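You operate a simulated robot arm through the tools that you are given. There is no shell and no other tool. Be economical: measure what you need, move in short steps, check, and stop when the job is done.

Carry out the task below with a simulated two-armed robot. There is one attempt and no reset: what you move stays moved.

## Task
Free the short wire, stand it on the steel table and turn both knobs to 0.
Fine: the roller block knob and the orange knob; push the red slider back to its end at 5. Set down upright: short wire.

It is judged by the outcome, as a careful person would: the job done as asked, and still so three seconds after it is handed in. It fails if anything else is knocked over, pushed out of place, dropped, spilled or broken.

## Robot
Two 7-joint arms with two-finger parallel grippers on one trunk, on a base that drives. Base frame: it is fixed to the floor where the robot stands at the start and does not move with it; the origin is under the middle of the robot, x ahead of it, y to its left, z up. Readings come in mm, rad, newtons and seconds.
The left shoulder is at the start at [50, 158, 1183], the right one opposite. With the tool pointing down near the work surface each hand reaches from about 100 to 660 mm from the robot's upright axis, wherever it stands, measured 20 degrees to its own side. Places, roughly: blue lever clamp [500, -100, 1000]; long lever [800, 0, 1000]; orange knob [500, 300, 800]; red slider [400, 100, 800]; roller block knob [700, 300, 900]; short wire [1500, 1000, 750]; steel table [600, 100, 900]. Payload 3.91 kg a hand.
Tool frame (each hand has its own): the origin (TCP) lies between the finger pads and is the grasp point; the fingertips stand 30 mm ahead of it; z points along the fingers, y is the line along which they close. Largest opening 110 mm; finger width 20, thickness 10; the body of the gripper, 48 by 112 mm, starts 55 mm behind the TCP.
Orientation is told as [roll, pitch, yaw] about the base's x, y, z axes, in that order, counted from this pose: with the fingers straight down and closing along the base's y, the tool's x points along the base's -x, its y along +y and its z along -z.

## Interface
- The arms move only by the tool move_arm. It takes "left_steps", "right_steps" or both (then of equal length, played together; a hand with none holds still); each is a list of rows, each a list of 7 numbers: the shift along the tool's x, y, z in mm, then the turn, a rotation vector about the tool's x, y, z in rad, then the gripper command, from -1 (shut) to 1 (fully open), values between in proportion. In form: [[x, y, z, wx, wy, wz, grip], ...]. A call has 1 to 20 rows; each row shifts and turns the commanded pose from where the row before left it, along the tool's axes as they then stand. Rows are played at 5 a second. More than 50 mm and 0.15 rad between two rows, or a gripper value outside its range, and nothing of the call is played. A pose out of reach is approached as far as the arm can. The call stops where the force on the tool passes 50 N (or 10 N more than at its start, if that is more) or the arm is blocked; 0.2 s more then pass. The fingers move at their own pace (about 153 mm/s each) and stop on an object; they squeeze with about 36 N. The grip force told is the motor's: it shows also when the fingers shut on nothing. Time passes only in rows, and 0.2 s behind the last, so rows that do not move let the fingers close. It gives the time, the measured TCP pose, the force on the tool (base axes), the opening and the grip force at its end, in the units of the frame above (readings bear some noise), with the torque about the TCP (base axes, N m) and any sound that the robot's microphone picked up.
- Cameras (640 x 400 px; columns grow to the right, rows downward): "scene" is now at [132.2, 17.8, 1343]; the picture's right is [0.19, -0.98, 0.00], its down [-0.34, -0.07, -0.94] and it looks along [0.92, 0.18, -0.35] (base axes); focal length 214 px, centre (320, 200). "left" rides on the left gripper at [72, -17, -103] in its tool frame; the picture's right is [0.23, 0.97, 0.00], its down [-0.76, 0.18, -0.62] and it looks along [-0.61, 0.14, 0.78] (tool axes); focal length 222 px, centre (320, 200). "right" rides on the right gripper at [72, 17, -103] in its tool frame; the picture's right is [-0.23, 0.97, 0.00], its down [-0.76, -0.18, -0.62] and it looks along [-0.61, -0.14, 0.78] (tool axes); focal length 222 px, centre (320, 200). There is no depth. A picture from a camera that has moved, and an enlarged one, comes with that camera's place and axes in the base frame and with its lens.
- camera(camera): a new picture of that camera. The clock stands still meanwhile.
- slide_trunk(by): slides the trunk up (or, below 0, down) by that many mm; the arms and the scene camera ride with it, the base frame stays. It gives what a move gives, with no picture.
- base_move(legs): drives the robot by 1 to 6 legs, each [ahead, turn to the left] in mm and rad, along the robot's own axes; the way and the turn of a leg run together, so that a leg with both is an arc; at most 1500 mm and 3.142 rad a leg. The arms and the cameras ride along, it lands a little off, and it stops where it bumps. It gives what a move gives.
- pan_tilt(pan, tilt): turns the head with the scene camera to pan (to the left, within 1.396 rad either way) and tilt (down, from -0.506 to 1.204), counted from straight ahead of the robot. It gives what a move gives.
- zoom(camera, box): a new picture of the part [left, top, right, bottom] of that camera's present view, enlarged. The clock stands still meanwhile.
- finish_job(): hands the job in; it is judged then, once.

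Go step by step. Nothing tells you exact positions but the pictures and the camera data: compare them with the known pose of the tool, close in by small moves and look again before you grip or let go. The budget is 120 turns and 88 pictures, counting those below and the enlarged ones. Unless the task says otherwise, let go and move clear before handing in, and close with one line.

The tools are called after "Call:" as name(argument=value, ...) on one line, values as JSON. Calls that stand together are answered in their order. move_arm: Moves the arms, as the interface text tells. Its arguments: {"type":"object","properties":{"left_steps":{"type":"array","items":{"type":"array","items":{"type":"number"}}},"right_steps":{"type":"array","items":{"type":"array","items":{"type":"number"}}}},"required":[]} The other tools are called the same way: slide_trunk (by) slides the trunk up or down; base_move (legs) drives the base; pan_tilt (pan, tilt) turns the head that bears the scene camera; camera (camera) takes a picture; zoom (camera, box) takes an enlarged picture of a part of a camera's view; finish_job () hands the job in.

At the start:

```text
time_s: 0.0
left_eef_pos: [438.9, 356.9, 999.8]
left_orientation: [0.0, -0.002, 0.001]
left_contact_force: [0.1, 0.1, -0.6]
left_torque: [0.02, 0.01, 0.02]
left_opening: 110.3
left_finger_force: 0.1
right_eef_pos: [277.8, -32.2, 1290.3]
right_orientation: [0.001, 0.002, -0.003]
right_contact_force: [0.1, -0.6, -1.0]
right_torque: [-0.02, -0.02, -0.04]
right_opening: 110.1
right_finger_force: 0.0
trunk travel left (down, up): [-425.0, 57.0]
robot x, y, heading: [1.1, -1.7, -0.002]
head pan, tilt: [0.192, 0.358]
```

scene: 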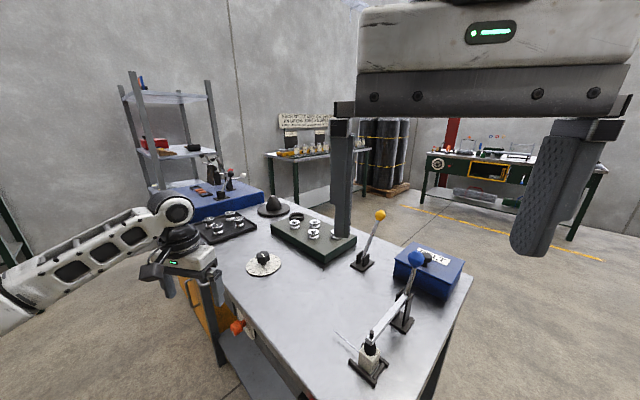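
right: 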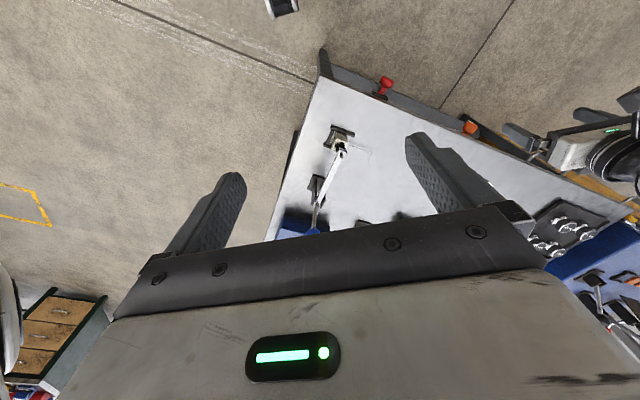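
left: 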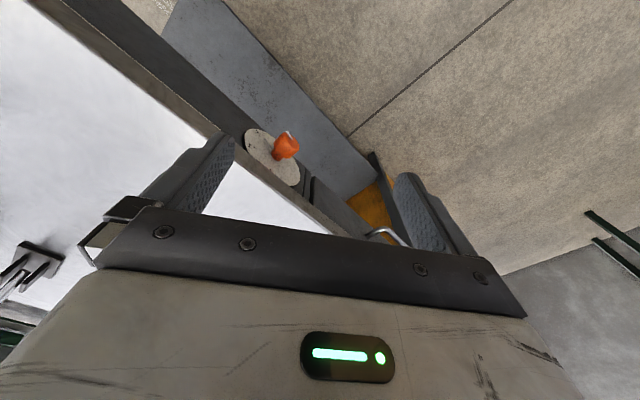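

I see the steel table with a clamp, levers and knobs; I need closer looks before moving anything.

Call:
zoom(camera="scene", box=[320, 200, 480, 400])

Call:
zoom(camera="scene", box=[110, 60, 390, 240])

Call:
zoom(camera="scene", box=[140, 190, 380, 390])

```text
2.00 times, centred on (400, 300) of scene
camera zoom: at [132.2, 17.8, 1343.0], right [0.19, -0.98, 0.0], down [-0.34, -0.07, -0.94], along [0.92, 0.18, -0.35], focal length 429 px, centre (160, 0)
```

zoom: 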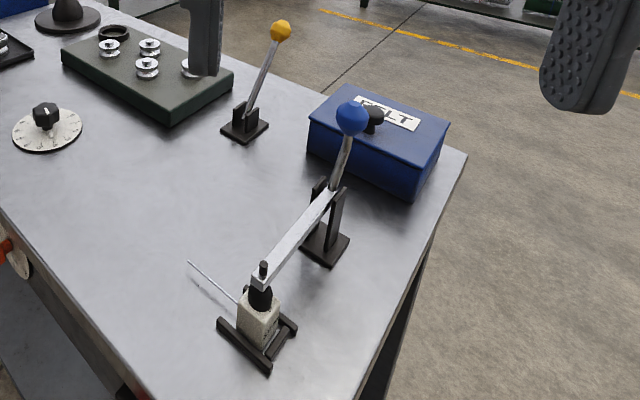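

```text
2.22 times, centred on (250, 150) of scene
camera zoom: at [132.2, 17.8, 1343.0], right [0.19, -0.98, 0.0], down [-0.34, -0.07, -0.94], along [0.92, 0.18, -0.35], focal length 477 px, centre (476, 311)
```

zoom: 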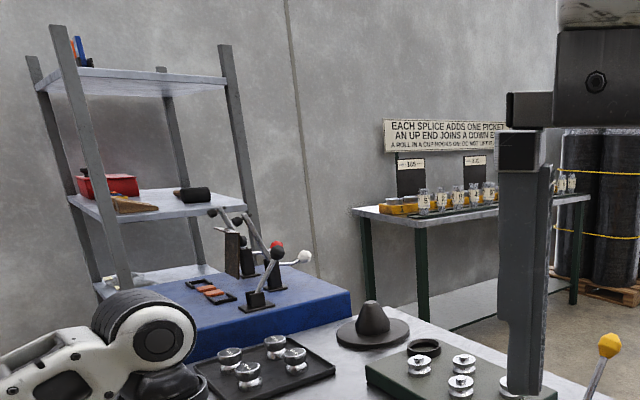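

```text
2.00 times, centred on (260, 290) of scene
camera zoom: at [132.2, 17.8, 1343.0], right [0.19, -0.98, 0.0], down [-0.34, -0.07, -0.94], along [0.92, 0.18, -0.35], focal length 429 px, centre (440, 20)
```

zoom: 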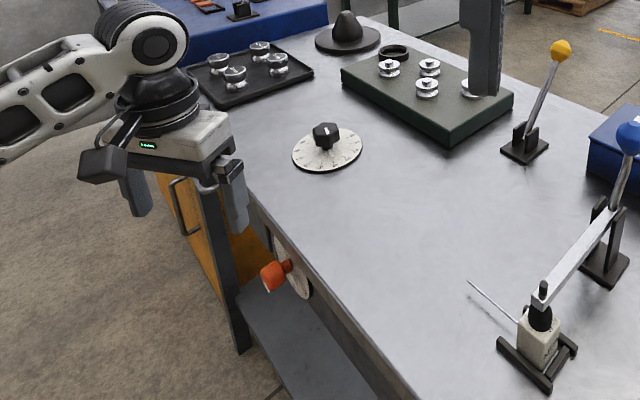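

I look closer at the far table and its sign, and at the clamp.

Call:
zoom(camera="scene", box=[265, 105, 375, 175])

Call:
zoom(camera="scene", box=[420, 120, 620, 220])

Call:
zoom(camera="scene", box=[330, 240, 430, 390])

```text
5.71 times, centred on (320, 140) of scene
camera zoom: at [132.2, 17.8, 1343.0], right [0.19, -0.98, 0.0], down [-0.34, -0.07, -0.94], along [0.92, 0.18, -0.35], focal length 1226 px, centre (320, 543)
```

zoom: 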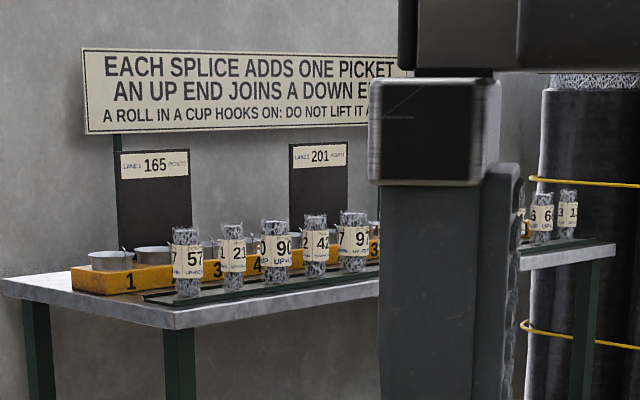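

```text
3.20 times, centred on (520, 170) of scene
camera zoom: at [132.2, 17.8, 1343.0], right [0.19, -0.98, 0.0], down [-0.34, -0.07, -0.94], along [0.92, 0.18, -0.35], focal length 686 px, centre (-320, 296)
```

zoom: 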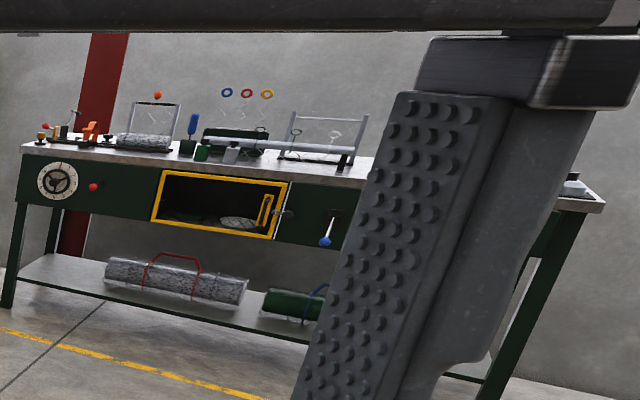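

```text
2.67 times, centred on (380, 315) of scene
camera zoom: at [132.2, 17.8, 1343.0], right [0.19, -0.98, 0.0], down [-0.34, -0.07, -0.94], along [0.92, 0.18, -0.35], focal length 572 px, centre (160, -107)
```

zoom: 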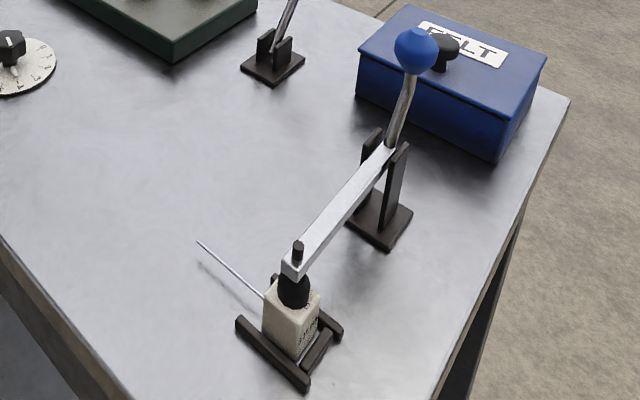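

The rough place of the short wire projects onto the blue bench left-ahead; I zoom in there.

Call:
zoom(camera="scene", box=[175, 145, 271, 205])

Call:
zoom(camera="left", box=[230, 100, 400, 240])

Call:
zoom(camera="right", box=[280, 40, 640, 270])

```text
6.67 times, centred on (223, 175) of scene
camera zoom: at [132.2, 17.8, 1343.0], right [0.19, -0.98, 0.0], down [-0.34, -0.07, -0.94], along [0.92, 0.18, -0.35], focal length 1430 px, centre (967, 367)
```

zoom: 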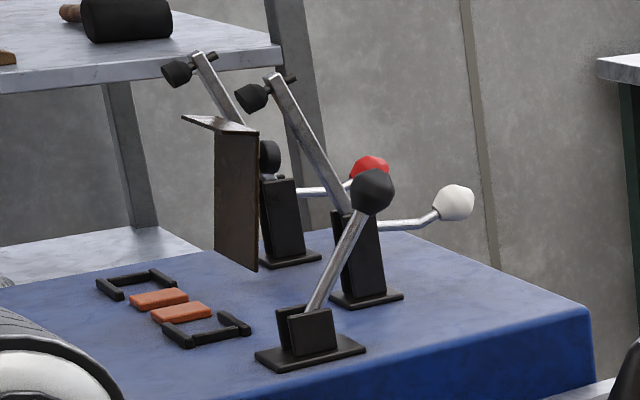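

```text
2.86 times, centred on (315, 170) of left
camera zoom: at [365.6, 340.2, 1103.4], right [-0.23, 0.97, 0.0], down [0.76, 0.18, 0.62], along [0.61, 0.14, -0.78], focal length 635 px, centre (334, 286)
```

zoom: 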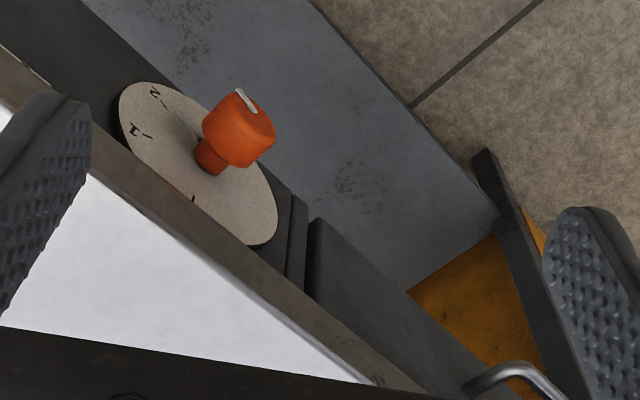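

```text
1.74 times, centred on (460, 155) of right
camera zoom: at [204.8, -16.4, 1392.5], right [0.23, 0.97, 0.0], down [0.76, -0.18, 0.62], along [0.61, -0.14, -0.78], focal length 386 px, centre (76, 278)
```

zoom: 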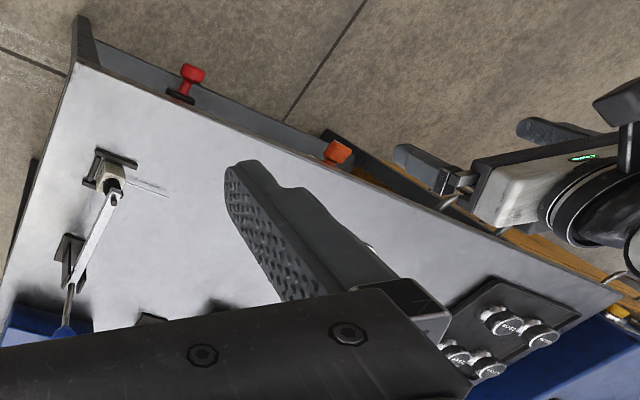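

The wire isn't evident yet; I'll turn the head left to view the blue bench and shelf more fully.

Call:
pan_tilt(pan=0.75, tilt=0.45)

Call:
camera(camera="scene")

```text
time_s: 1.0
left_eef_pos: [438.4, 356.7, 999.7]
left_orientation: [-0.002, -0.001, 0.0]
left_contact_force: [-0.1, -0.6, 0.4]
left_torque: [0.01, 0.03, -0.01]
left_opening: 109.8
left_finger_force: 0.0
right_eef_pos: [278.3, -31.8, 1289.8]
right_orientation: [0.0, 0.001, -0.002]
right_contact_force: [0.3, 0.3, -0.4]
right_torque: [0.0, 0.02, 0.01]
right_opening: 110.0
right_finger_force: 0.0
trunk travel left (down, up): [-425.0, 57.0]
robot x, y, heading: [2.1, 2.8, 0.004]
head pan, tilt: [0.75, 0.45]
```

```text
75 pictures are left
camera scene: at [108.1, 62.7, 1334.3], right [0.68, -0.73, 0.0], down [-0.32, -0.3, -0.9], along [0.66, 0.61, -0.44], focal length 214 px, centre (320, 200)
```

scene: 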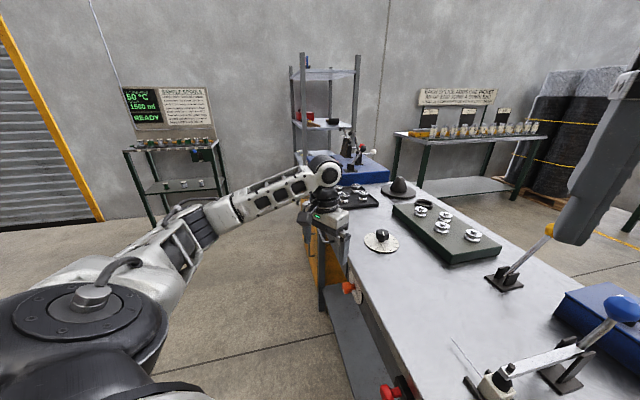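

Bench partly hidden by the arm; since the knobs are nearby, I examine these first.

Call:
zoom(camera="scene", box=[350, 220, 414, 260])

Call:
zoom(camera="scene", box=[320, 270, 448, 400])

Call:
zoom(camera="scene", box=[285, 110, 405, 210])

```text
10.00 times, centred on (382, 240) of scene
camera zoom: at [108.1, 62.7, 1334.3], right [0.68, -0.73, 0.0], down [-0.32, -0.3, -0.9], along [0.66, 0.61, -0.44], focal length 2145 px, centre (-300, -200)
```

zoom: 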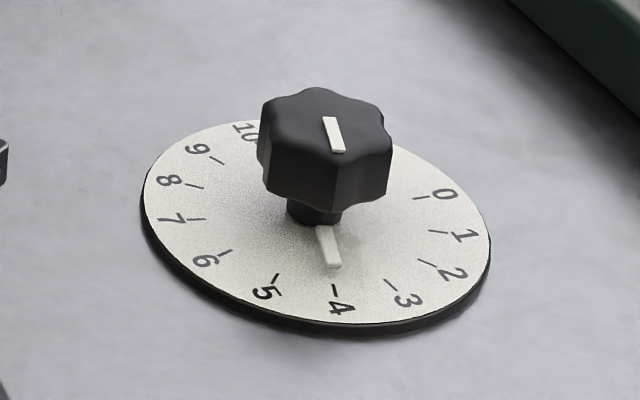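

```text
3.08 times, centred on (384, 335) of scene
camera zoom: at [108.1, 62.7, 1334.3], right [0.68, -0.73, 0.0], down [-0.32, -0.3, -0.9], along [0.66, 0.61, -0.44], focal length 660 px, centre (123, -215)
```

zoom: 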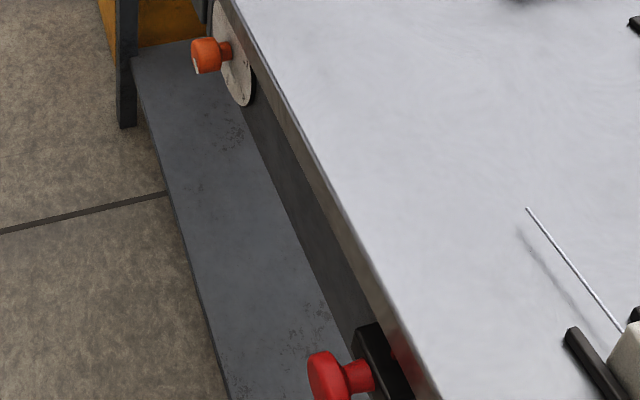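

```text
4.00 times, centred on (345, 160) of scene
camera zoom: at [108.1, 62.7, 1334.3], right [0.68, -0.73, 0.0], down [-0.32, -0.3, -0.9], along [0.66, 0.61, -0.44], focal length 858 px, centre (220, 360)
```

zoom: 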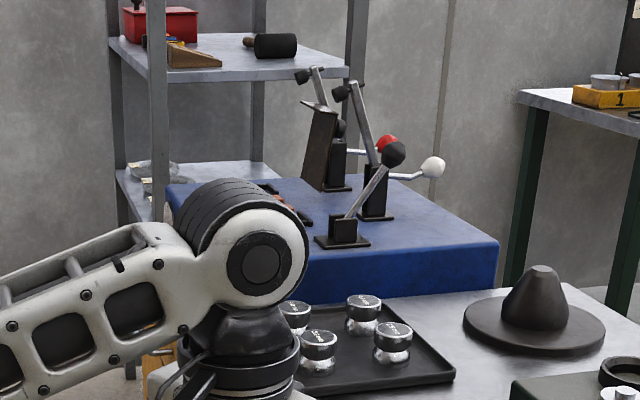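

The roller-block dial reads 4 with 0 some 108° counterclockwise (seen from above); the table edge is skewed about 58°. I'll raise the left arm, move the right hand out of view, then drive to stand square before the knobs.

Call:
move_arm(left_steps=[[0, 0, -50, 0, 0, 0, 1], [0, 0, -50, 0, 0, 0, 1], [0, 0, -50, 0, 0, 0, 1], [0, 0, -50, 0, 0, 0, 1]], right_steps=[[0, -50, 0, 0, 0, 0, 1], [0, -50, 0, 0, 0, 0, 1], [0, -50, 0, 0, 0, 0, 1], [0, -50, 0, 0, 0, 0, 1]])

Call:
base_move(legs=[[0, 1.456], [446, 0], [0, -2.0]])

Call:
pan_tilt(pan=0.3, tilt=0.5)

Call:
camera(camera="scene")

```text
time_s: 2.0
left_eef_pos: [436.2, 353.0, 1202.6]
left_orientation: [-0.002, 0.003, 0.0]
left_contact_force: [-0.2, 0.5, -0.5]
left_torque: [-0.01, -0.01, 0.01]
left_opening: 109.9
left_finger_force: 0.1
right_eef_pos: [276.4, -233.7, 1287.7]
right_orientation: [0.001, 0.0, 0.001]
right_contact_force: [0.4, 0.5, -0.4]
right_torque: [0.03, 0.0, -0.01]
right_opening: 109.7
right_finger_force: 0.1
trunk travel left (down, up): [-425.0, 57.0]
robot x, y, heading: [3.4, 0.3, -0.001]
head pan, tilt: [0.75, 0.45]
```

```text
time_s: 13.0
left_eef_pos: [606.0, 528.1, 1200.9]
left_orientation: [0.0, 0.001, -0.525]
left_contact_force: [0.1, 0.0, 0.4]
left_torque: [0.0, 0.0, -0.02]
left_opening: 109.8
left_finger_force: 0.0
right_eef_pos: [175.1, 101.4, 1288.3]
right_orientation: [0.0, 0.0, -0.528]
right_contact_force: [-0.6, -0.3, -0.3]
right_torque: [0.04, -0.01, -0.02]
right_opening: 109.9
right_finger_force: 0.1
trunk travel left (down, up): [-425.0, 57.0]
robot x, y, heading: [54.4, 439.6, -0.527]
head pan, tilt: [0.75, 0.45]
```

```text
time_s: 13.9
left_eef_pos: [606.4, 529.4, 1200.8]
left_orientation: [-0.002, 0.001, -0.525]
left_contact_force: [-0.9, 0.7, 0.3]
left_torque: [0.01, 0.0, 0.0]
left_opening: 110.0
left_finger_force: 0.1
right_eef_pos: [175.1, 101.8, 1288.5]
right_orientation: [0.002, 0.001, -0.528]
right_contact_force: [0.4, -0.5, -0.7]
right_torque: [-0.03, 0.0, -0.01]
right_opening: 109.9
right_finger_force: 0.0
trunk travel left (down, up): [-425.0, 57.0]
robot x, y, heading: [49.1, 442.8, -0.53]
head pan, tilt: [0.3, 0.499]
```

```text
71 pictures are left
camera scene: at [174.0, 401.6, 1329.9], right [-0.22, -0.97, 0.0], down [-0.47, 0.11, -0.88], along [0.86, -0.2, -0.48], focal length 214 px, centre (320, 200)
```

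scene: 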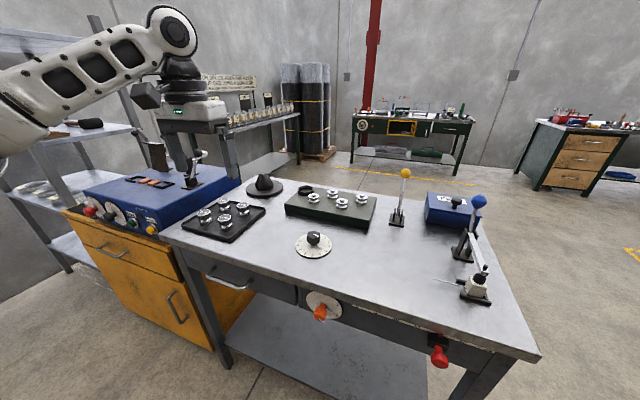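

Good overview now. I zoom on the blue machine, shelf, and the control details.

Call:
zoom(camera="scene", box=[0, 120, 250, 280])

Call:
zoom(camera="scene", box=[290, 280, 370, 330])

Call:
zoom(camera="scene", box=[400, 270, 530, 380])

```text
2.50 times, centred on (125, 200) of scene
camera zoom: at [174.0, 401.6, 1329.9], right [-0.22, -0.97, 0.0], down [-0.47, 0.11, -0.88], along [0.86, -0.2, -0.48], focal length 536 px, centre (808, 200)
```

zoom: 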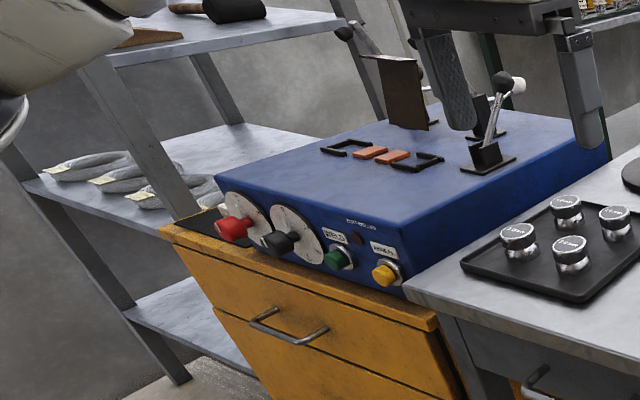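

```text
8.00 times, centred on (330, 305) of scene
camera zoom: at [174.0, 401.6, 1329.9], right [-0.22, -0.97, 0.0], down [-0.47, 0.11, -0.88], along [0.86, -0.2, -0.48], focal length 1716 px, centre (240, -640)
```

zoom: 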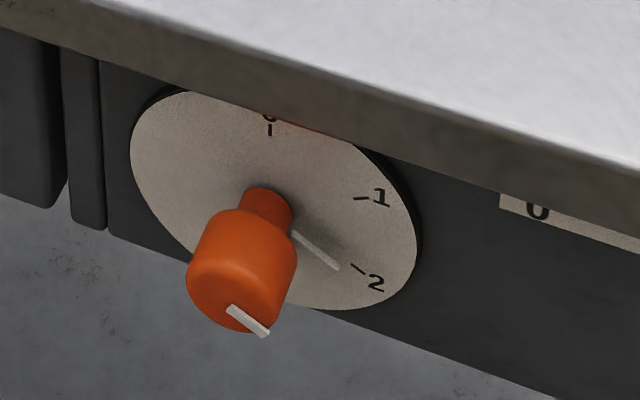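

```text
3.64 times, centred on (465, 325) of scene
camera zoom: at [174.0, 401.6, 1329.9], right [-0.22, -0.97, 0.0], down [-0.47, 0.11, -0.88], along [0.86, -0.2, -0.48], focal length 780 px, centre (-207, -254)
```

zoom: 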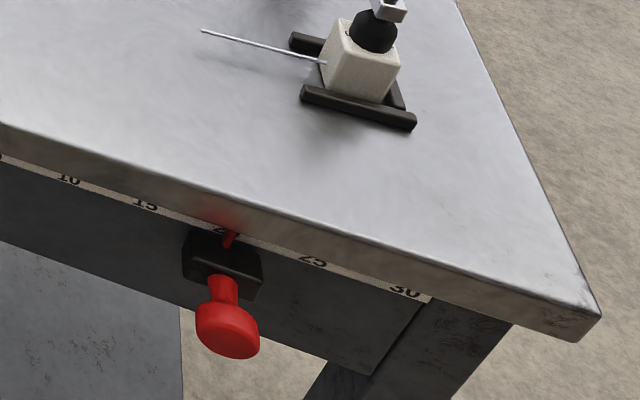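

I check the label on the clamped block and look past the arm toward [1500, 1000]; moving the left arm to the right out of the way.

Call:
zoom(camera="scene", box=[440, 240, 500, 310])

Call:
move_arm(left_steps=[[0, -50, 0, 0, 0, 0, 1], [0, -50, 0, 0, 0, 0, 1], [0, -50, 0, 0, 0, 0, 1], [0, -50, 0, 0, 0, 0, 1]])

Call:
camera(camera="scene")

Call:
camera(camera="left")

```text
5.71 times, centred on (470, 275) of scene
camera zoom: at [174.0, 401.6, 1329.9], right [-0.22, -0.97, 0.0], down [-0.47, 0.11, -0.88], along [0.86, -0.2, -0.48], focal length 1226 px, centre (-537, -229)
```

zoom: 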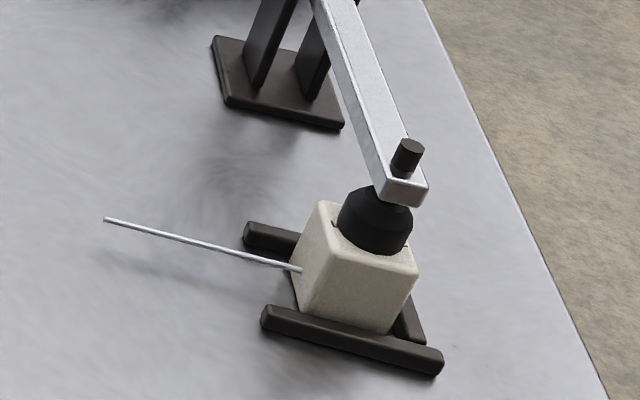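

```text
time_s: 14.9
left_eef_pos: [508.5, 355.8, 1202.5]
left_orientation: [-0.001, -0.001, -0.525]
left_contact_force: [0.1, -0.4, -0.2]
left_torque: [-0.02, 0.02, -0.03]
left_opening: 110.3
left_finger_force: 0.1
right_eef_pos: [175.2, 102.1, 1288.5]
right_orientation: [0.001, 0.0, -0.527]
right_contact_force: [0.6, -0.4, -0.4]
right_torque: [-0.01, -0.01, -0.01]
right_opening: 109.9
right_finger_force: 0.2
trunk travel left (down, up): [-425.0, 57.0]
robot x, y, heading: [46.7, 443.0, -0.525]
head pan, tilt: [0.3, 0.499]
```

```text
66 pictures are left
camera scene: at [173.6, 400.5, 1329.9], right [-0.22, -0.97, 0.0], down [-0.47, 0.11, -0.88], along [0.86, -0.2, -0.48], focal length 214 px, centre (320, 200)
```

scene: 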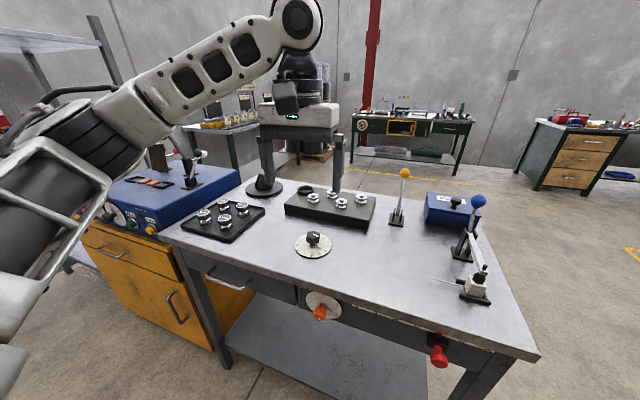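

```text
65 pictures are left
camera left: at [436.2, 377.5, 1305.4], right [0.29, 0.96, 0.0], down [0.75, -0.23, 0.62], along [0.6, -0.18, -0.78], focal length 222 px, centre (320, 200)
```

left: 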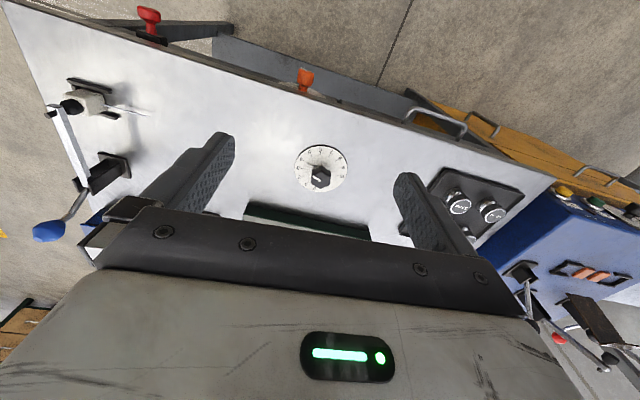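

Nothing more seen behind the machine from here, so I'll do the knobs now and look for the wire afterwards. Bringing the left hand over the roller-block knob (≈[663, 305, 940]), pre-rotated 54° clockwise.

Call:
move_arm(left_steps=[[-40, 8, 0, 0, 0, 0.134, 0.3], [-40, 8, 0, 0, 0, 0.134, 0.3], [-40, 8, 0, 0, 0, 0.134, 0.3], [-40, 8, 0, 0, 0, 0.134, 0.3], [0, 0, 45, 0, 0, 0.134, 0.3], [0, 0, 45, 0, 0, 0.134, 0.3], [0, 0, 45, 0, 0, 0.134, 0.3], [0, 0, 45, 0, 0, 0, 0.3]])

Call:
camera(camera="left")

Call:
zoom(camera="scene", box=[240, 160, 400, 260])

```text
time_s: 16.7
left_eef_pos: [640.9, 279.9, 1022.1]
left_orientation: [0.0, -0.001, -1.465]
left_contact_force: [-0.6, 0.5, 0.0]
left_torque: [0.05, 0.02, 0.01]
left_opening: 71.5
left_finger_force: 0.0
left hand out of reach, approached as far as the arm can: row 4
right_eef_pos: [175.6, 102.8, 1288.4]
right_orientation: [0.0, 0.0, -0.527]
right_contact_force: [0.5, 0.4, -0.5]
right_torque: [-0.04, -0.04, 0.0]
right_opening: 110.0
right_finger_force: 0.1
trunk travel left (down, up): [-425.0, 57.0]
robot x, y, heading: [50.3, 439.9, -0.521]
head pan, tilt: [0.3, 0.499]
```

```text
64 pictures are left
camera left: at [616.9, 350.5, 1125.7], right [0.94, 0.33, 0.0], down [0.26, -0.74, 0.62], along [0.2, -0.59, -0.78], focal length 222 px, centre (320, 200)
```

left: 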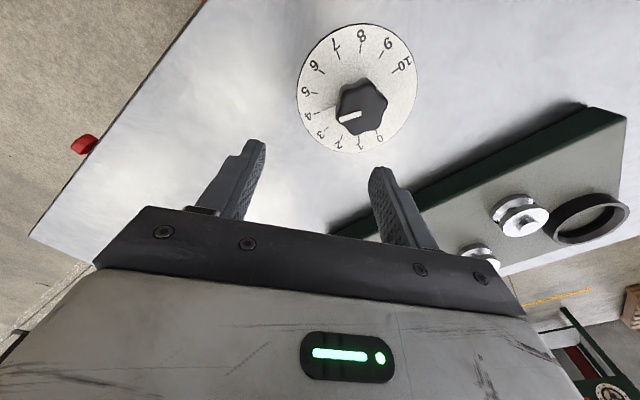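

```text
4.00 times, centred on (320, 210) of scene
camera zoom: at [174.2, 401.4, 1329.9], right [-0.22, -0.97, 0.0], down [-0.47, 0.11, -0.88], along [0.86, -0.2, -0.48], focal length 858 px, centre (320, 160)
```

zoom: 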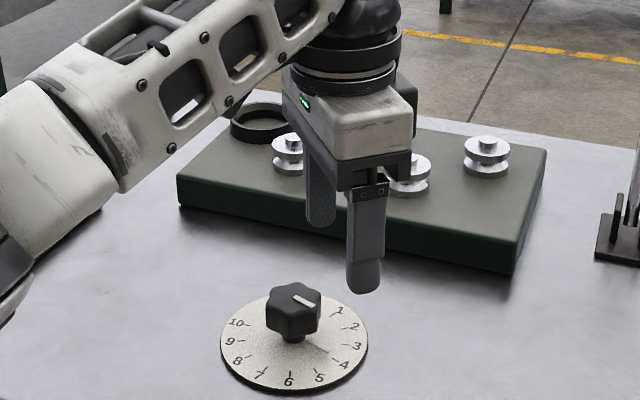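

Knob now measured at ≈[667, 307]; I shift over it and lower to just above, then check.

Call:
move_arm(left_steps=[[23, 28, 0, 0, 0, 0, 0.3], [0, 0, 35, 0, 0, 0, 0.3], [0, 0, 0, 0, 0, 0, 0.3]])

Call:
camera(camera="left")

Call:
zoom(camera="scene", box=[260, 190, 372, 260])

```text
time_s: 17.5
left_eef_pos: [665.7, 303.7, 986.3]
left_orientation: [-0.002, -0.001, -1.463]
left_contact_force: [-0.4, -0.8, -0.7]
left_torque: [0.03, 0.02, -0.01]
left_opening: 71.7
left_finger_force: 0.0
right_eef_pos: [174.5, 102.4, 1289.1]
right_orientation: [0.0, -0.001, -0.526]
right_contact_force: [-0.5, -1.3, -0.3]
right_torque: [-0.01, -0.01, -0.06]
right_opening: 110.2
right_finger_force: 0.0
trunk travel left (down, up): [-425.0, 57.0]
robot x, y, heading: [51.1, 444.6, -0.522]
head pan, tilt: [0.3, 0.499]
```

```text
62 pictures are left
camera left: at [640.5, 375.5, 1089.0], right [0.94, 0.33, 0.0], down [0.26, -0.74, 0.62], along [0.2, -0.59, -0.78], focal length 222 px, centre (320, 200)
```

left: 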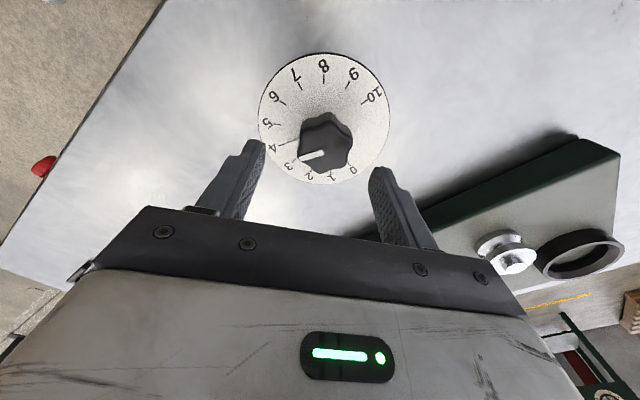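

```text
5.71 times, centred on (316, 225) of scene
camera zoom: at [173.9, 401.6, 1329.9], right [-0.22, -0.97, 0.0], down [-0.47, 0.11, -0.88], along [0.86, -0.2, -0.48], focal length 1226 px, centre (343, 57)
```

zoom: 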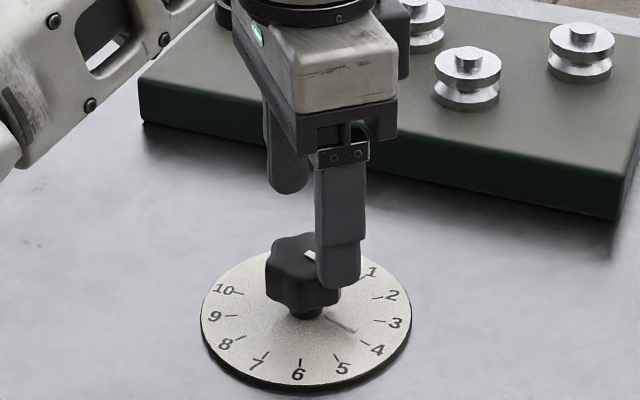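

Aligned. I lower onto the knob, close, and turn it counterclockwise about 1.75 rad, then check.

Call:
move_arm(left_steps=[[4, 1, 20, 0, 0, 0, 0.3], [0, 0, 20, 0, 0, 0, 0.3], [0, 0, 0, 0, 0, 0, -1], [0, 0, 0, 0, 0, 0, -1], [0, 0, 0, 0, 0, 0, -1], [0, 0, 0, 0, 0, -0.125, -1], [0, 0, 0, 0, 0, -0.125, -1], [0, 0, 0, 0, 0, -0.125, -1], [0, 0, 0, 0, 0, -0.125, -1]])

Call:
zoom(camera="scene", box=[270, 205, 366, 265])

```text
time_s: 19.5
left_eef_pos: [666.2, 307.9, 944.7]
left_orientation: [-0.002, -0.002, -0.961]
left_contact_force: [11.0, -0.9, -0.9]
left_torque: [-0.51, -0.9, -0.01]
left_opening: 39.2
left_finger_force: 45.3
right_eef_pos: [175.7, 102.3, 1287.3]
right_orientation: [0.0, 0.002, -0.525]
right_contact_force: [-1.0, -0.1, 0.0]
right_torque: [0.0, 0.02, -0.01]
right_opening: 110.3
right_finger_force: 0.0
trunk travel left (down, up): [-425.0, 57.0]
robot x, y, heading: [48.7, 440.8, -0.526]
head pan, tilt: [0.3, 0.499]
```

```text
6.67 times, centred on (318, 235) of scene
camera zoom: at [175.2, 401.5, 1329.7], right [-0.22, -0.97, 0.0], down [-0.47, 0.11, -0.88], along [0.86, -0.2, -0.48], focal length 1430 px, centre (333, -33)
```

zoom: 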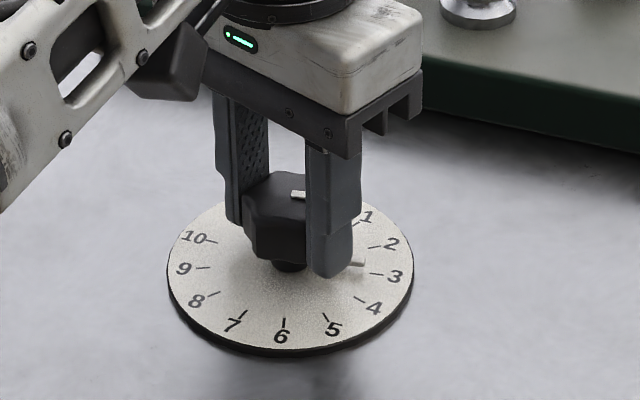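

The knob follows the hand. Continuing 1.2 rad.

Call:
move_arm(left_steps=[[0, 0, 0, 0, 0, -0.12, -1], [0, 0, 0, 0, 0, -0.12, -1], [0, 0, 0, 0, 0, -0.12, -1], [0, 0, 0, 0, 0, -0.12, -1], [0, 0, 0, 0, 0, -0.12, -1], [0, 0, 0, 0, 0, -0.12, -1], [0, 0, 0, 0, 0, -0.12, -1], [0, 0, 0, 0, 0, -0.12, -1], [0, 0, 0, 0, 0, -0.12, -1], [0, 0, 0, 0, 0, -0.12, -1]])

Call:
zoom(camera="left", box=[200, 20, 440, 220])

Call:
zoom(camera="scene", box=[270, 205, 366, 265])

```text
time_s: 21.7
left_eef_pos: [664.8, 307.8, 945.7]
left_orientation: [-0.001, 0.004, 0.238]
left_contact_force: [1.3, -14.7, -7.0]
left_torque: [-0.34, -0.47, -0.04]
left_opening: 39.5
left_finger_force: 44.7
right_eef_pos: [176.1, 101.3, 1286.9]
right_orientation: [0.0, 0.003, -0.527]
right_contact_force: [-0.4, 0.5, -0.3]
right_torque: [0.0, 0.03, 0.0]
right_opening: 109.7
right_finger_force: 0.1
trunk travel left (down, up): [-425.0, 57.0]
robot x, y, heading: [50.8, 442.7, -0.524]
head pan, tilt: [0.3, 0.499]
```

```text
2.00 times, centred on (320, 120) of left
camera zoom: at [599.6, 274.7, 1048.9], right [-0.45, 0.89, 0.0], down [0.7, 0.35, 0.62], along [0.55, 0.28, -0.78], focal length 444 px, centre (320, 360)
```

zoom: 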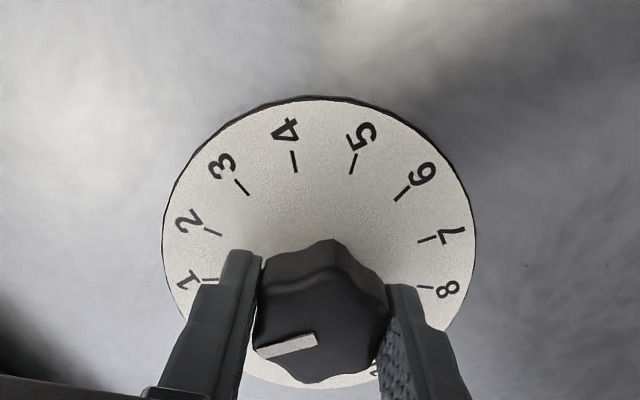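

```text
6.67 times, centred on (318, 235) of scene
camera zoom: at [174.7, 399.9, 1329.7], right [-0.22, -0.97, 0.0], down [-0.47, 0.11, -0.88], along [0.86, -0.2, -0.48], focal length 1430 px, centre (333, -33)
```

zoom: 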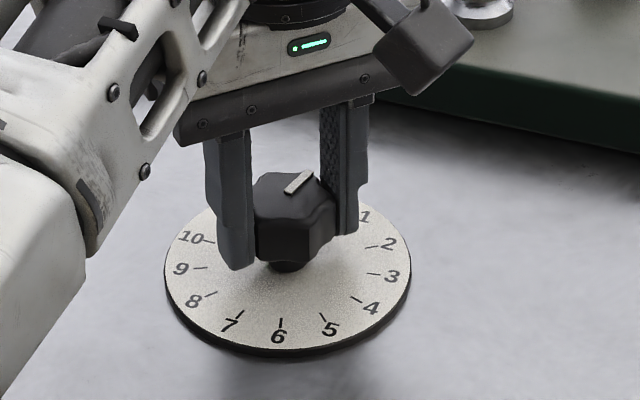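

Mark now near 0.5; I turn 0.2 rad more, then release and raise to read it.

Call:
move_arm(left_steps=[[0, 0, 0, 0, 0, -0.1, -1], [0, 0, 0, 0, 0, -0.1, -1], [0, 0, 0, 0, 0, 0, -1], [0, 0, 0, 0, 0, 0, 0.3], [0, 0, 0, 0, 0, 0, 0.3], [0, 0, -30, 0, 0, 0, 0.3], [0, 0, -40, 0, 0, 0, 0.3]])

Call:
zoom(camera="scene", box=[270, 205, 366, 265])

Call:
zoom(camera="left", box=[200, 20, 440, 220])

```text
time_s: 23.3
left_eef_pos: [667.1, 309.9, 1017.3]
left_orientation: [-0.001, 0.002, 0.436]
left_contact_force: [-0.3, -0.3, -0.1]
left_torque: [0.02, -0.03, 0.0]
left_opening: 71.5
left_finger_force: 0.0
right_eef_pos: [174.5, 103.3, 1289.0]
right_orientation: [0.001, 0.0, -0.526]
right_contact_force: [-0.3, 0.3, 0.9]
right_torque: [-0.06, 0.0, -0.02]
right_opening: 109.7
right_finger_force: 0.0
trunk travel left (down, up): [-425.0, 57.0]
robot x, y, heading: [50.9, 442.4, -0.525]
head pan, tilt: [0.3, 0.499]
```

```text
6.67 times, centred on (318, 235) of scene
camera zoom: at [174.1, 402.5, 1329.8], right [-0.22, -0.97, 0.0], down [-0.47, 0.11, -0.88], along [0.86, -0.2, -0.48], focal length 1430 px, centre (333, -33)
```

zoom: 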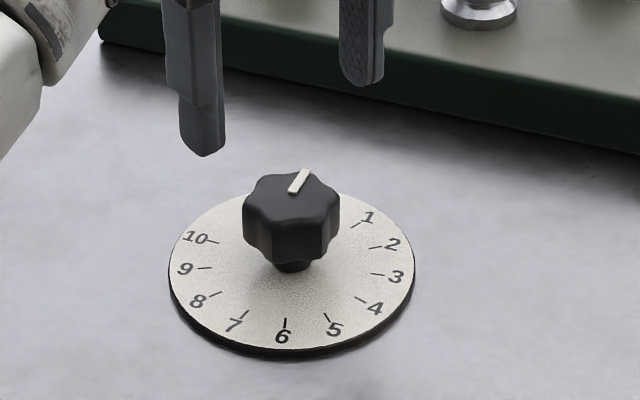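

```text
2.00 times, centred on (320, 120) of left
camera zoom: at [607.5, 264.6, 1120.3], right [-0.62, 0.79, 0.0], down [0.62, 0.48, 0.62], along [0.49, 0.38, -0.78], focal length 444 px, centre (320, 360)
```

zoom: 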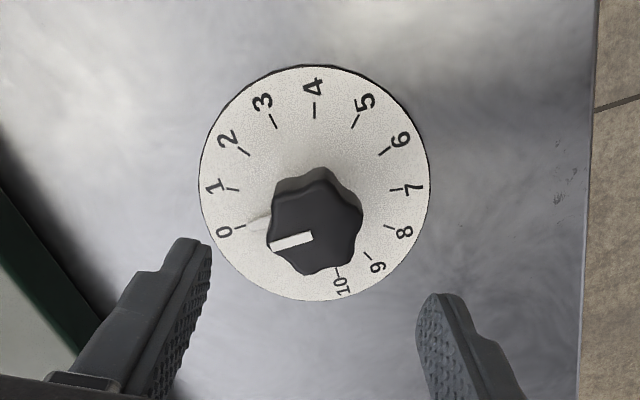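

Pointer looks at 0; a tighter zoom to verify.

Call:
zoom(camera="left", box=[255, 95, 351, 165])

```text
5.71 times, centred on (303, 130) of left
camera zoom: at [607.5, 264.6, 1120.3], right [-0.62, 0.79, 0.0], down [0.62, 0.48, 0.62], along [0.49, 0.38, -0.78], focal length 1269 px, centre (417, 600)
```

zoom: 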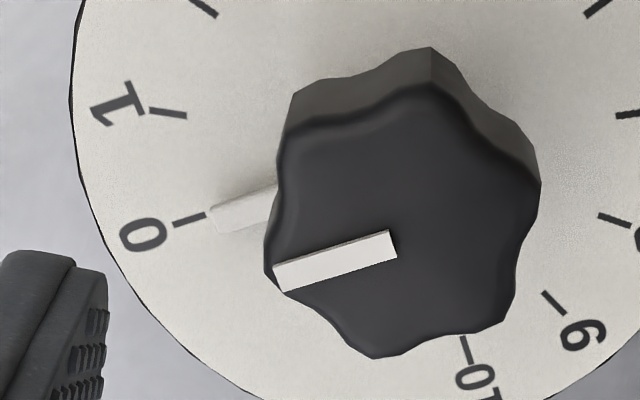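

Roller-block knob reads 0. The orange knob on the front face reads 2 (60° per unit, 0 at top), centre ≈[490, 328, 836]. I bring the left hand out in front of the table and tip it forward.

Call:
move_arm(left_steps=[[0, 0, -15, 0, 0, 0.146, 0], [0, 0, -15, 0, 0, 0.146, 0], [0, 0, -15, 0, 0, 0.146, 0], [0, 0, -15, 0, 0, 0.146, 0], [0, 0, -10, 0, 0, 0.146, 0], [0, 0, -10, 0, 0, 0.146, 0], [0, 0, -10, 0, 0, 0.145, 0], [40, -12, 0, 0, 0, 0, 0], [40, -12, 0, 0, 0, 0, 0], [40, -12, 0, 0, 0, 0, 0], [40, -12, 0, 0, 0, 0, 0], [40, -12, 0, 0, 0, 0, 0], [40, -12, 0, 0, 0, 0, 0], [37, -11, 0, 0, 0, 0, 0]])

Call:
move_arm(left_steps=[[0, 0, 0, 0, -0.1428, 0, 0], [0, 0, 0, 0, -0.1428, 0, 0], [0, 0, 0, 0, -0.1428, 0, 0], [0, 0, 0, 0, -0.1428, 0, 0], [0, 0, 0, 0, -0.1428, 0, 0], [0, 0, 0, 0, -0.1428, 0, 0], [0, 0, 0, 0, -0.1428, 0, 0], [0, 0, 0, 0, -0.1428, 0, 0], [0, 0, 0, 0, -0.1428, 0, 0], [0, 0, 0, 0, -0.1428, 0, 0], [0, 0, 0, 0, -0.1428, 0, 0]])

Call:
camera(camera="scene")

```text
time_s: 26.3
left_eef_pos: [390.0, 394.9, 1107.7]
left_orientation: [-0.002, 0.0, -0.584]
left_contact_force: [0.2, 0.1, 0.3]
left_torque: [0.0, 0.0, 0.0]
left_opening: 55.0
left_finger_force: 0.0
right_eef_pos: [173.9, 102.0, 1287.5]
right_orientation: [0.0, 0.001, -0.525]
right_contact_force: [0.2, -0.1, 0.7]
right_torque: [-0.01, 0.0, -0.01]
right_opening: 109.7
right_finger_force: 0.0
trunk travel left (down, up): [-425.0, 57.0]
robot x, y, heading: [52.8, 440.4, -0.521]
head pan, tilt: [0.3, 0.499]
```

```text
time_s: 28.7
left_eef_pos: [436.5, 298.4, 1137.1]
left_orientation: [-1.095, -1.571, 0.51]
left_contact_force: [-0.3, 0.1, -0.2]
left_torque: [0.01, -0.03, 0.03]
left_opening: 55.0
left_finger_force: 0.1
left hand out of reach, approached as far as the arm can: row 4, 5, 6, 7, 8, 9, 10
right_eef_pos: [174.7, 103.7, 1288.5]
right_orientation: [0.0, 0.001, -0.527]
right_contact_force: [0.7, -1.0, -0.1]
right_torque: [-0.01, 0.0, 0.01]
right_opening: 110.1
right_finger_force: 0.0
trunk travel left (down, up): [-425.0, 57.0]
robot x, y, heading: [47.1, 439.8, -0.526]
head pan, tilt: [0.3, 0.499]
```

```text
54 pictures are left
camera scene: at [174.2, 401.7, 1329.9], right [-0.22, -0.97, 0.0], down [-0.47, 0.11, -0.88], along [0.86, -0.2, -0.48], focal length 214 px, centre (320, 200)
```

scene: 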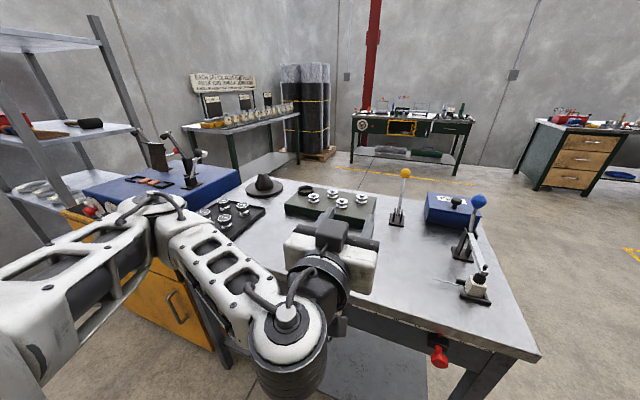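

The hand points forward but fell short of its target; I back the robot off slightly to give the arm room and re-read the pose.

Call:
base_move(legs=[[-120, 0]])

Call:
move_arm(left_steps=[[0, 0, 0, 0, 0, 0, 0], [0, 0, 0, 0, 0, 0, 0]])

```text
time_s: 29.9
left_eef_pos: [331.0, 359.4, 1136.7]
left_orientation: [-1.933, -1.569, 1.347]
left_contact_force: [-0.8, 1.0, 0.0]
left_torque: [0.01, -0.01, 0.01]
left_opening: 55.0
left_finger_force: 0.0
right_eef_pos: [68.5, 163.4, 1287.3]
right_orientation: [0.001, 0.001, -0.527]
right_contact_force: [-0.1, 0.5, -0.2]
right_torque: [-0.03, -0.02, 0.0]
right_opening: 110.0
right_finger_force: 0.1
trunk travel left (down, up): [-425.0, 57.0]
robot x, y, heading: [-51.6, 503.1, -0.528]
head pan, tilt: [0.3, 0.499]
```

```text
time_s: 30.5
left_eef_pos: [331.4, 358.7, 1137.5]
left_orientation: [-1.203, -1.568, 0.618]
left_contact_force: [0.1, 0.2, 0.2]
left_torque: [-0.02, -0.02, 0.02]
left_opening: 54.9
left_finger_force: 0.1
right_eef_pos: [69.8, 162.8, 1287.9]
right_orientation: [-0.001, 0.0, -0.527]
right_contact_force: [-0.1, 0.9, 0.0]
right_torque: [-0.01, 0.0, -0.01]
right_opening: 109.9
right_finger_force: 0.1
trunk travel left (down, up): [-425.0, 57.0]
robot x, y, heading: [-53.8, 499.8, -0.522]
head pan, tilt: [0.3, 0.499]
```

Now I lower the hand in front of the table to knob height and line up with the orange knob.

Call:
move_arm(left_steps=[[43, 9, 0, 0, 0, 0, 0.2], [43, 9, 0, 0, 0, 0, 0.2], [43, 9, 0, 0, 0, 0, 0.2], [43, 9, 0, 0, 0, 0, 0.2], [43, 9, 0, 0, 0, 0, 0.2], [43, 9, 0, 0, 0, 0, 0.2], [43, 8, 0, 0, 0, 0, 0.2]])

Call:
camera(camera="left")

Call:
camera(camera="scene")

```text
time_s: 32.1
left_eef_pos: [364.3, 412.2, 835.3]
left_orientation: [-1.212, -1.57, 0.629]
left_contact_force: [-0.6, -0.5, 0.4]
left_torque: [0.01, 0.0, 0.0]
left_opening: 66.0
left_finger_force: 0.0
right_eef_pos: [70.3, 163.1, 1287.0]
right_orientation: [-0.001, 0.0, -0.526]
right_contact_force: [0.0, 0.0, -0.4]
right_torque: [-0.02, 0.02, 0.0]
right_opening: 110.2
right_finger_force: 0.0
trunk travel left (down, up): [-425.0, 57.0]
robot x, y, heading: [-53.8, 503.3, -0.526]
head pan, tilt: [0.3, 0.499]
```

```text
53 pictures are left
camera left: at [269.6, 455.0, 763.7], right [0.54, 0.81, -0.23], down [-0.42, 0.49, 0.76], along [0.73, -0.31, 0.61], focal length 222 px, centre (320, 200)
```

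left: 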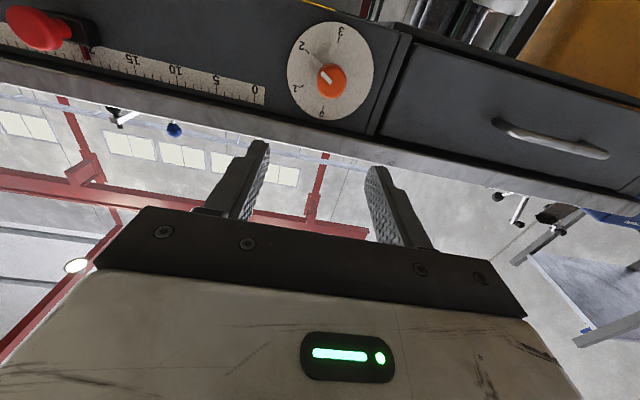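

```text
52 pictures are left
camera scene: at [69.6, 462.0, 1329.9], right [-0.22, -0.97, 0.0], down [-0.47, 0.11, -0.88], along [0.86, -0.2, -0.48], focal length 214 px, centre (320, 200)
```

scene: 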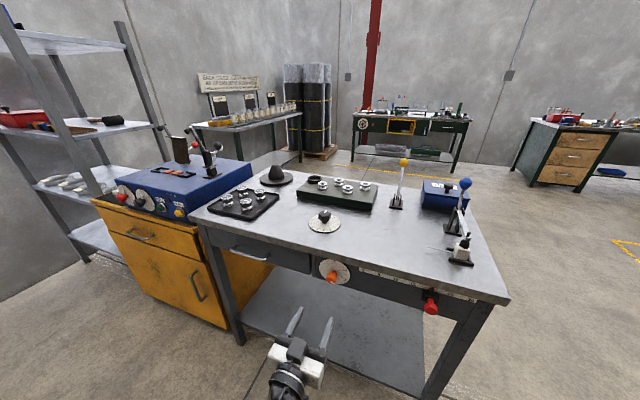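

Triangulating both views puts the orange dial centre at ≈[527, 311, 807], knob ~28 mm proud. I lower to 807, pre-rotate 60°, advance part way and look.

Call:
move_arm(left_steps=[[29, 6, 0, 0, 0, 0, 0], [0, 0, 15, 0, 0, 0.15, 0], [0, 0, 15, 0, 0, 0.15, 0], [0, 0, 15, 0, 0, 0.15, 0], [0, 0, 15, 0, 0, 0.15, 0], [0, 0, 15, 0, 0, 0.15, 0], [0, 0, 15, 0, 0, 0.15, 0], [0, 0, 10, 0, 0, 0.15, 0]])

Call:
camera(camera="left")

Call:
zoom(camera="scene", box=[270, 240, 400, 330])

```text
time_s: 33.9
left_eef_pos: [451.8, 359.4, 805.9]
left_orientation: [1.569, -0.519, -2.155]
left_contact_force: [0.2, 0.0, 0.0]
left_torque: [0.03, -0.02, -0.01]
left_opening: 55.0
left_finger_force: 0.0
right_eef_pos: [69.8, 162.7, 1288.5]
right_orientation: [0.002, 0.001, -0.527]
right_contact_force: [-0.7, -0.1, 0.7]
right_torque: [-0.01, 0.0, 0.03]
right_opening: 109.9
right_finger_force: 0.2
trunk travel left (down, up): [-425.0, 57.0]
robot x, y, heading: [-55.5, 503.1, -0.527]
head pan, tilt: [0.3, 0.499]
```

```text
51 pictures are left
camera left: at [395.8, 462.9, 755.8], right [0.38, 0.57, 0.73], down [-0.84, -0.13, 0.53], along [0.4, -0.81, 0.42], focal length 222 px, centre (320, 200)
```

left: 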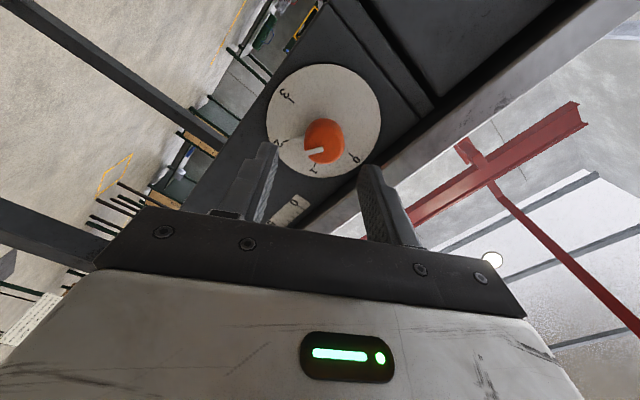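

```text
4.44 times, centred on (335, 285) of scene
camera zoom: at [69.6, 461.9, 1329.9], right [-0.22, -0.97, 0.0], down [-0.47, 0.11, -0.88], along [0.86, -0.2, -0.48], focal length 953 px, centre (253, -178)
```

zoom: 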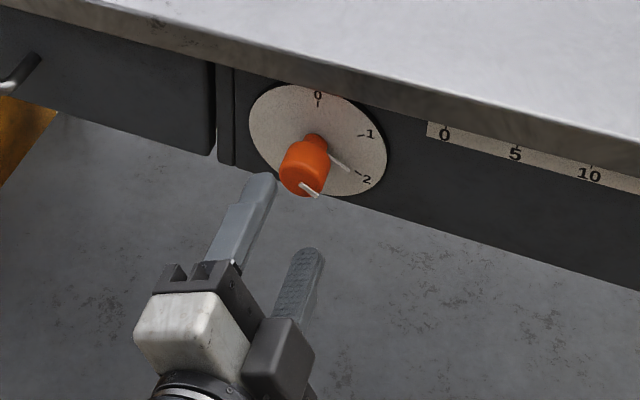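

Alignment good within ~4 mm; I correct, advance 54 mm, close and begin turning counterclockwise.

Call:
move_arm(left_steps=[[3, 2, 18, 0, 0, 0, 0], [0, 0, 18, 0, 0, 0, 0], [0, 0, 18, 0, 0, 0, 0], [0, 0, 0, 0, 0, 0, -1], [0, 0, 0, 0, 0, 0, -1], [0, 0, 0, 0, 0, 0, -1]])

Call:
zoom(camera="scene", box=[270, 240, 400, 330])

```text
time_s: 35.3
left_eef_pos: [499.8, 332.7, 806.2]
left_orientation: [1.575, -0.524, -2.156]
left_contact_force: [6.3, 1.5, 7.2]
left_torque: [-0.07, -0.03, 0.25]
left_opening: 31.3
left_finger_force: 45.0
right_eef_pos: [70.1, 163.1, 1288.0]
right_orientation: [0.001, -0.001, -0.528]
right_contact_force: [-0.2, -0.1, -1.0]
right_torque: [0.01, 0.04, 0.03]
right_opening: 110.1
right_finger_force: 0.0
trunk travel left (down, up): [-425.0, 57.0]
robot x, y, heading: [-52.9, 500.0, -0.529]
head pan, tilt: [0.3, 0.499]
```

```text
4.44 times, centred on (335, 285) of scene
camera zoom: at [69.4, 462.4, 1330.0], right [-0.22, -0.97, 0.0], down [-0.47, 0.11, -0.88], along [0.86, -0.2, -0.48], focal length 953 px, centre (253, -178)
```

zoom: 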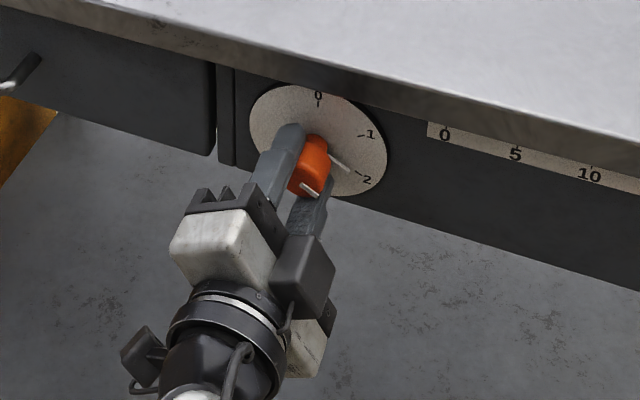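

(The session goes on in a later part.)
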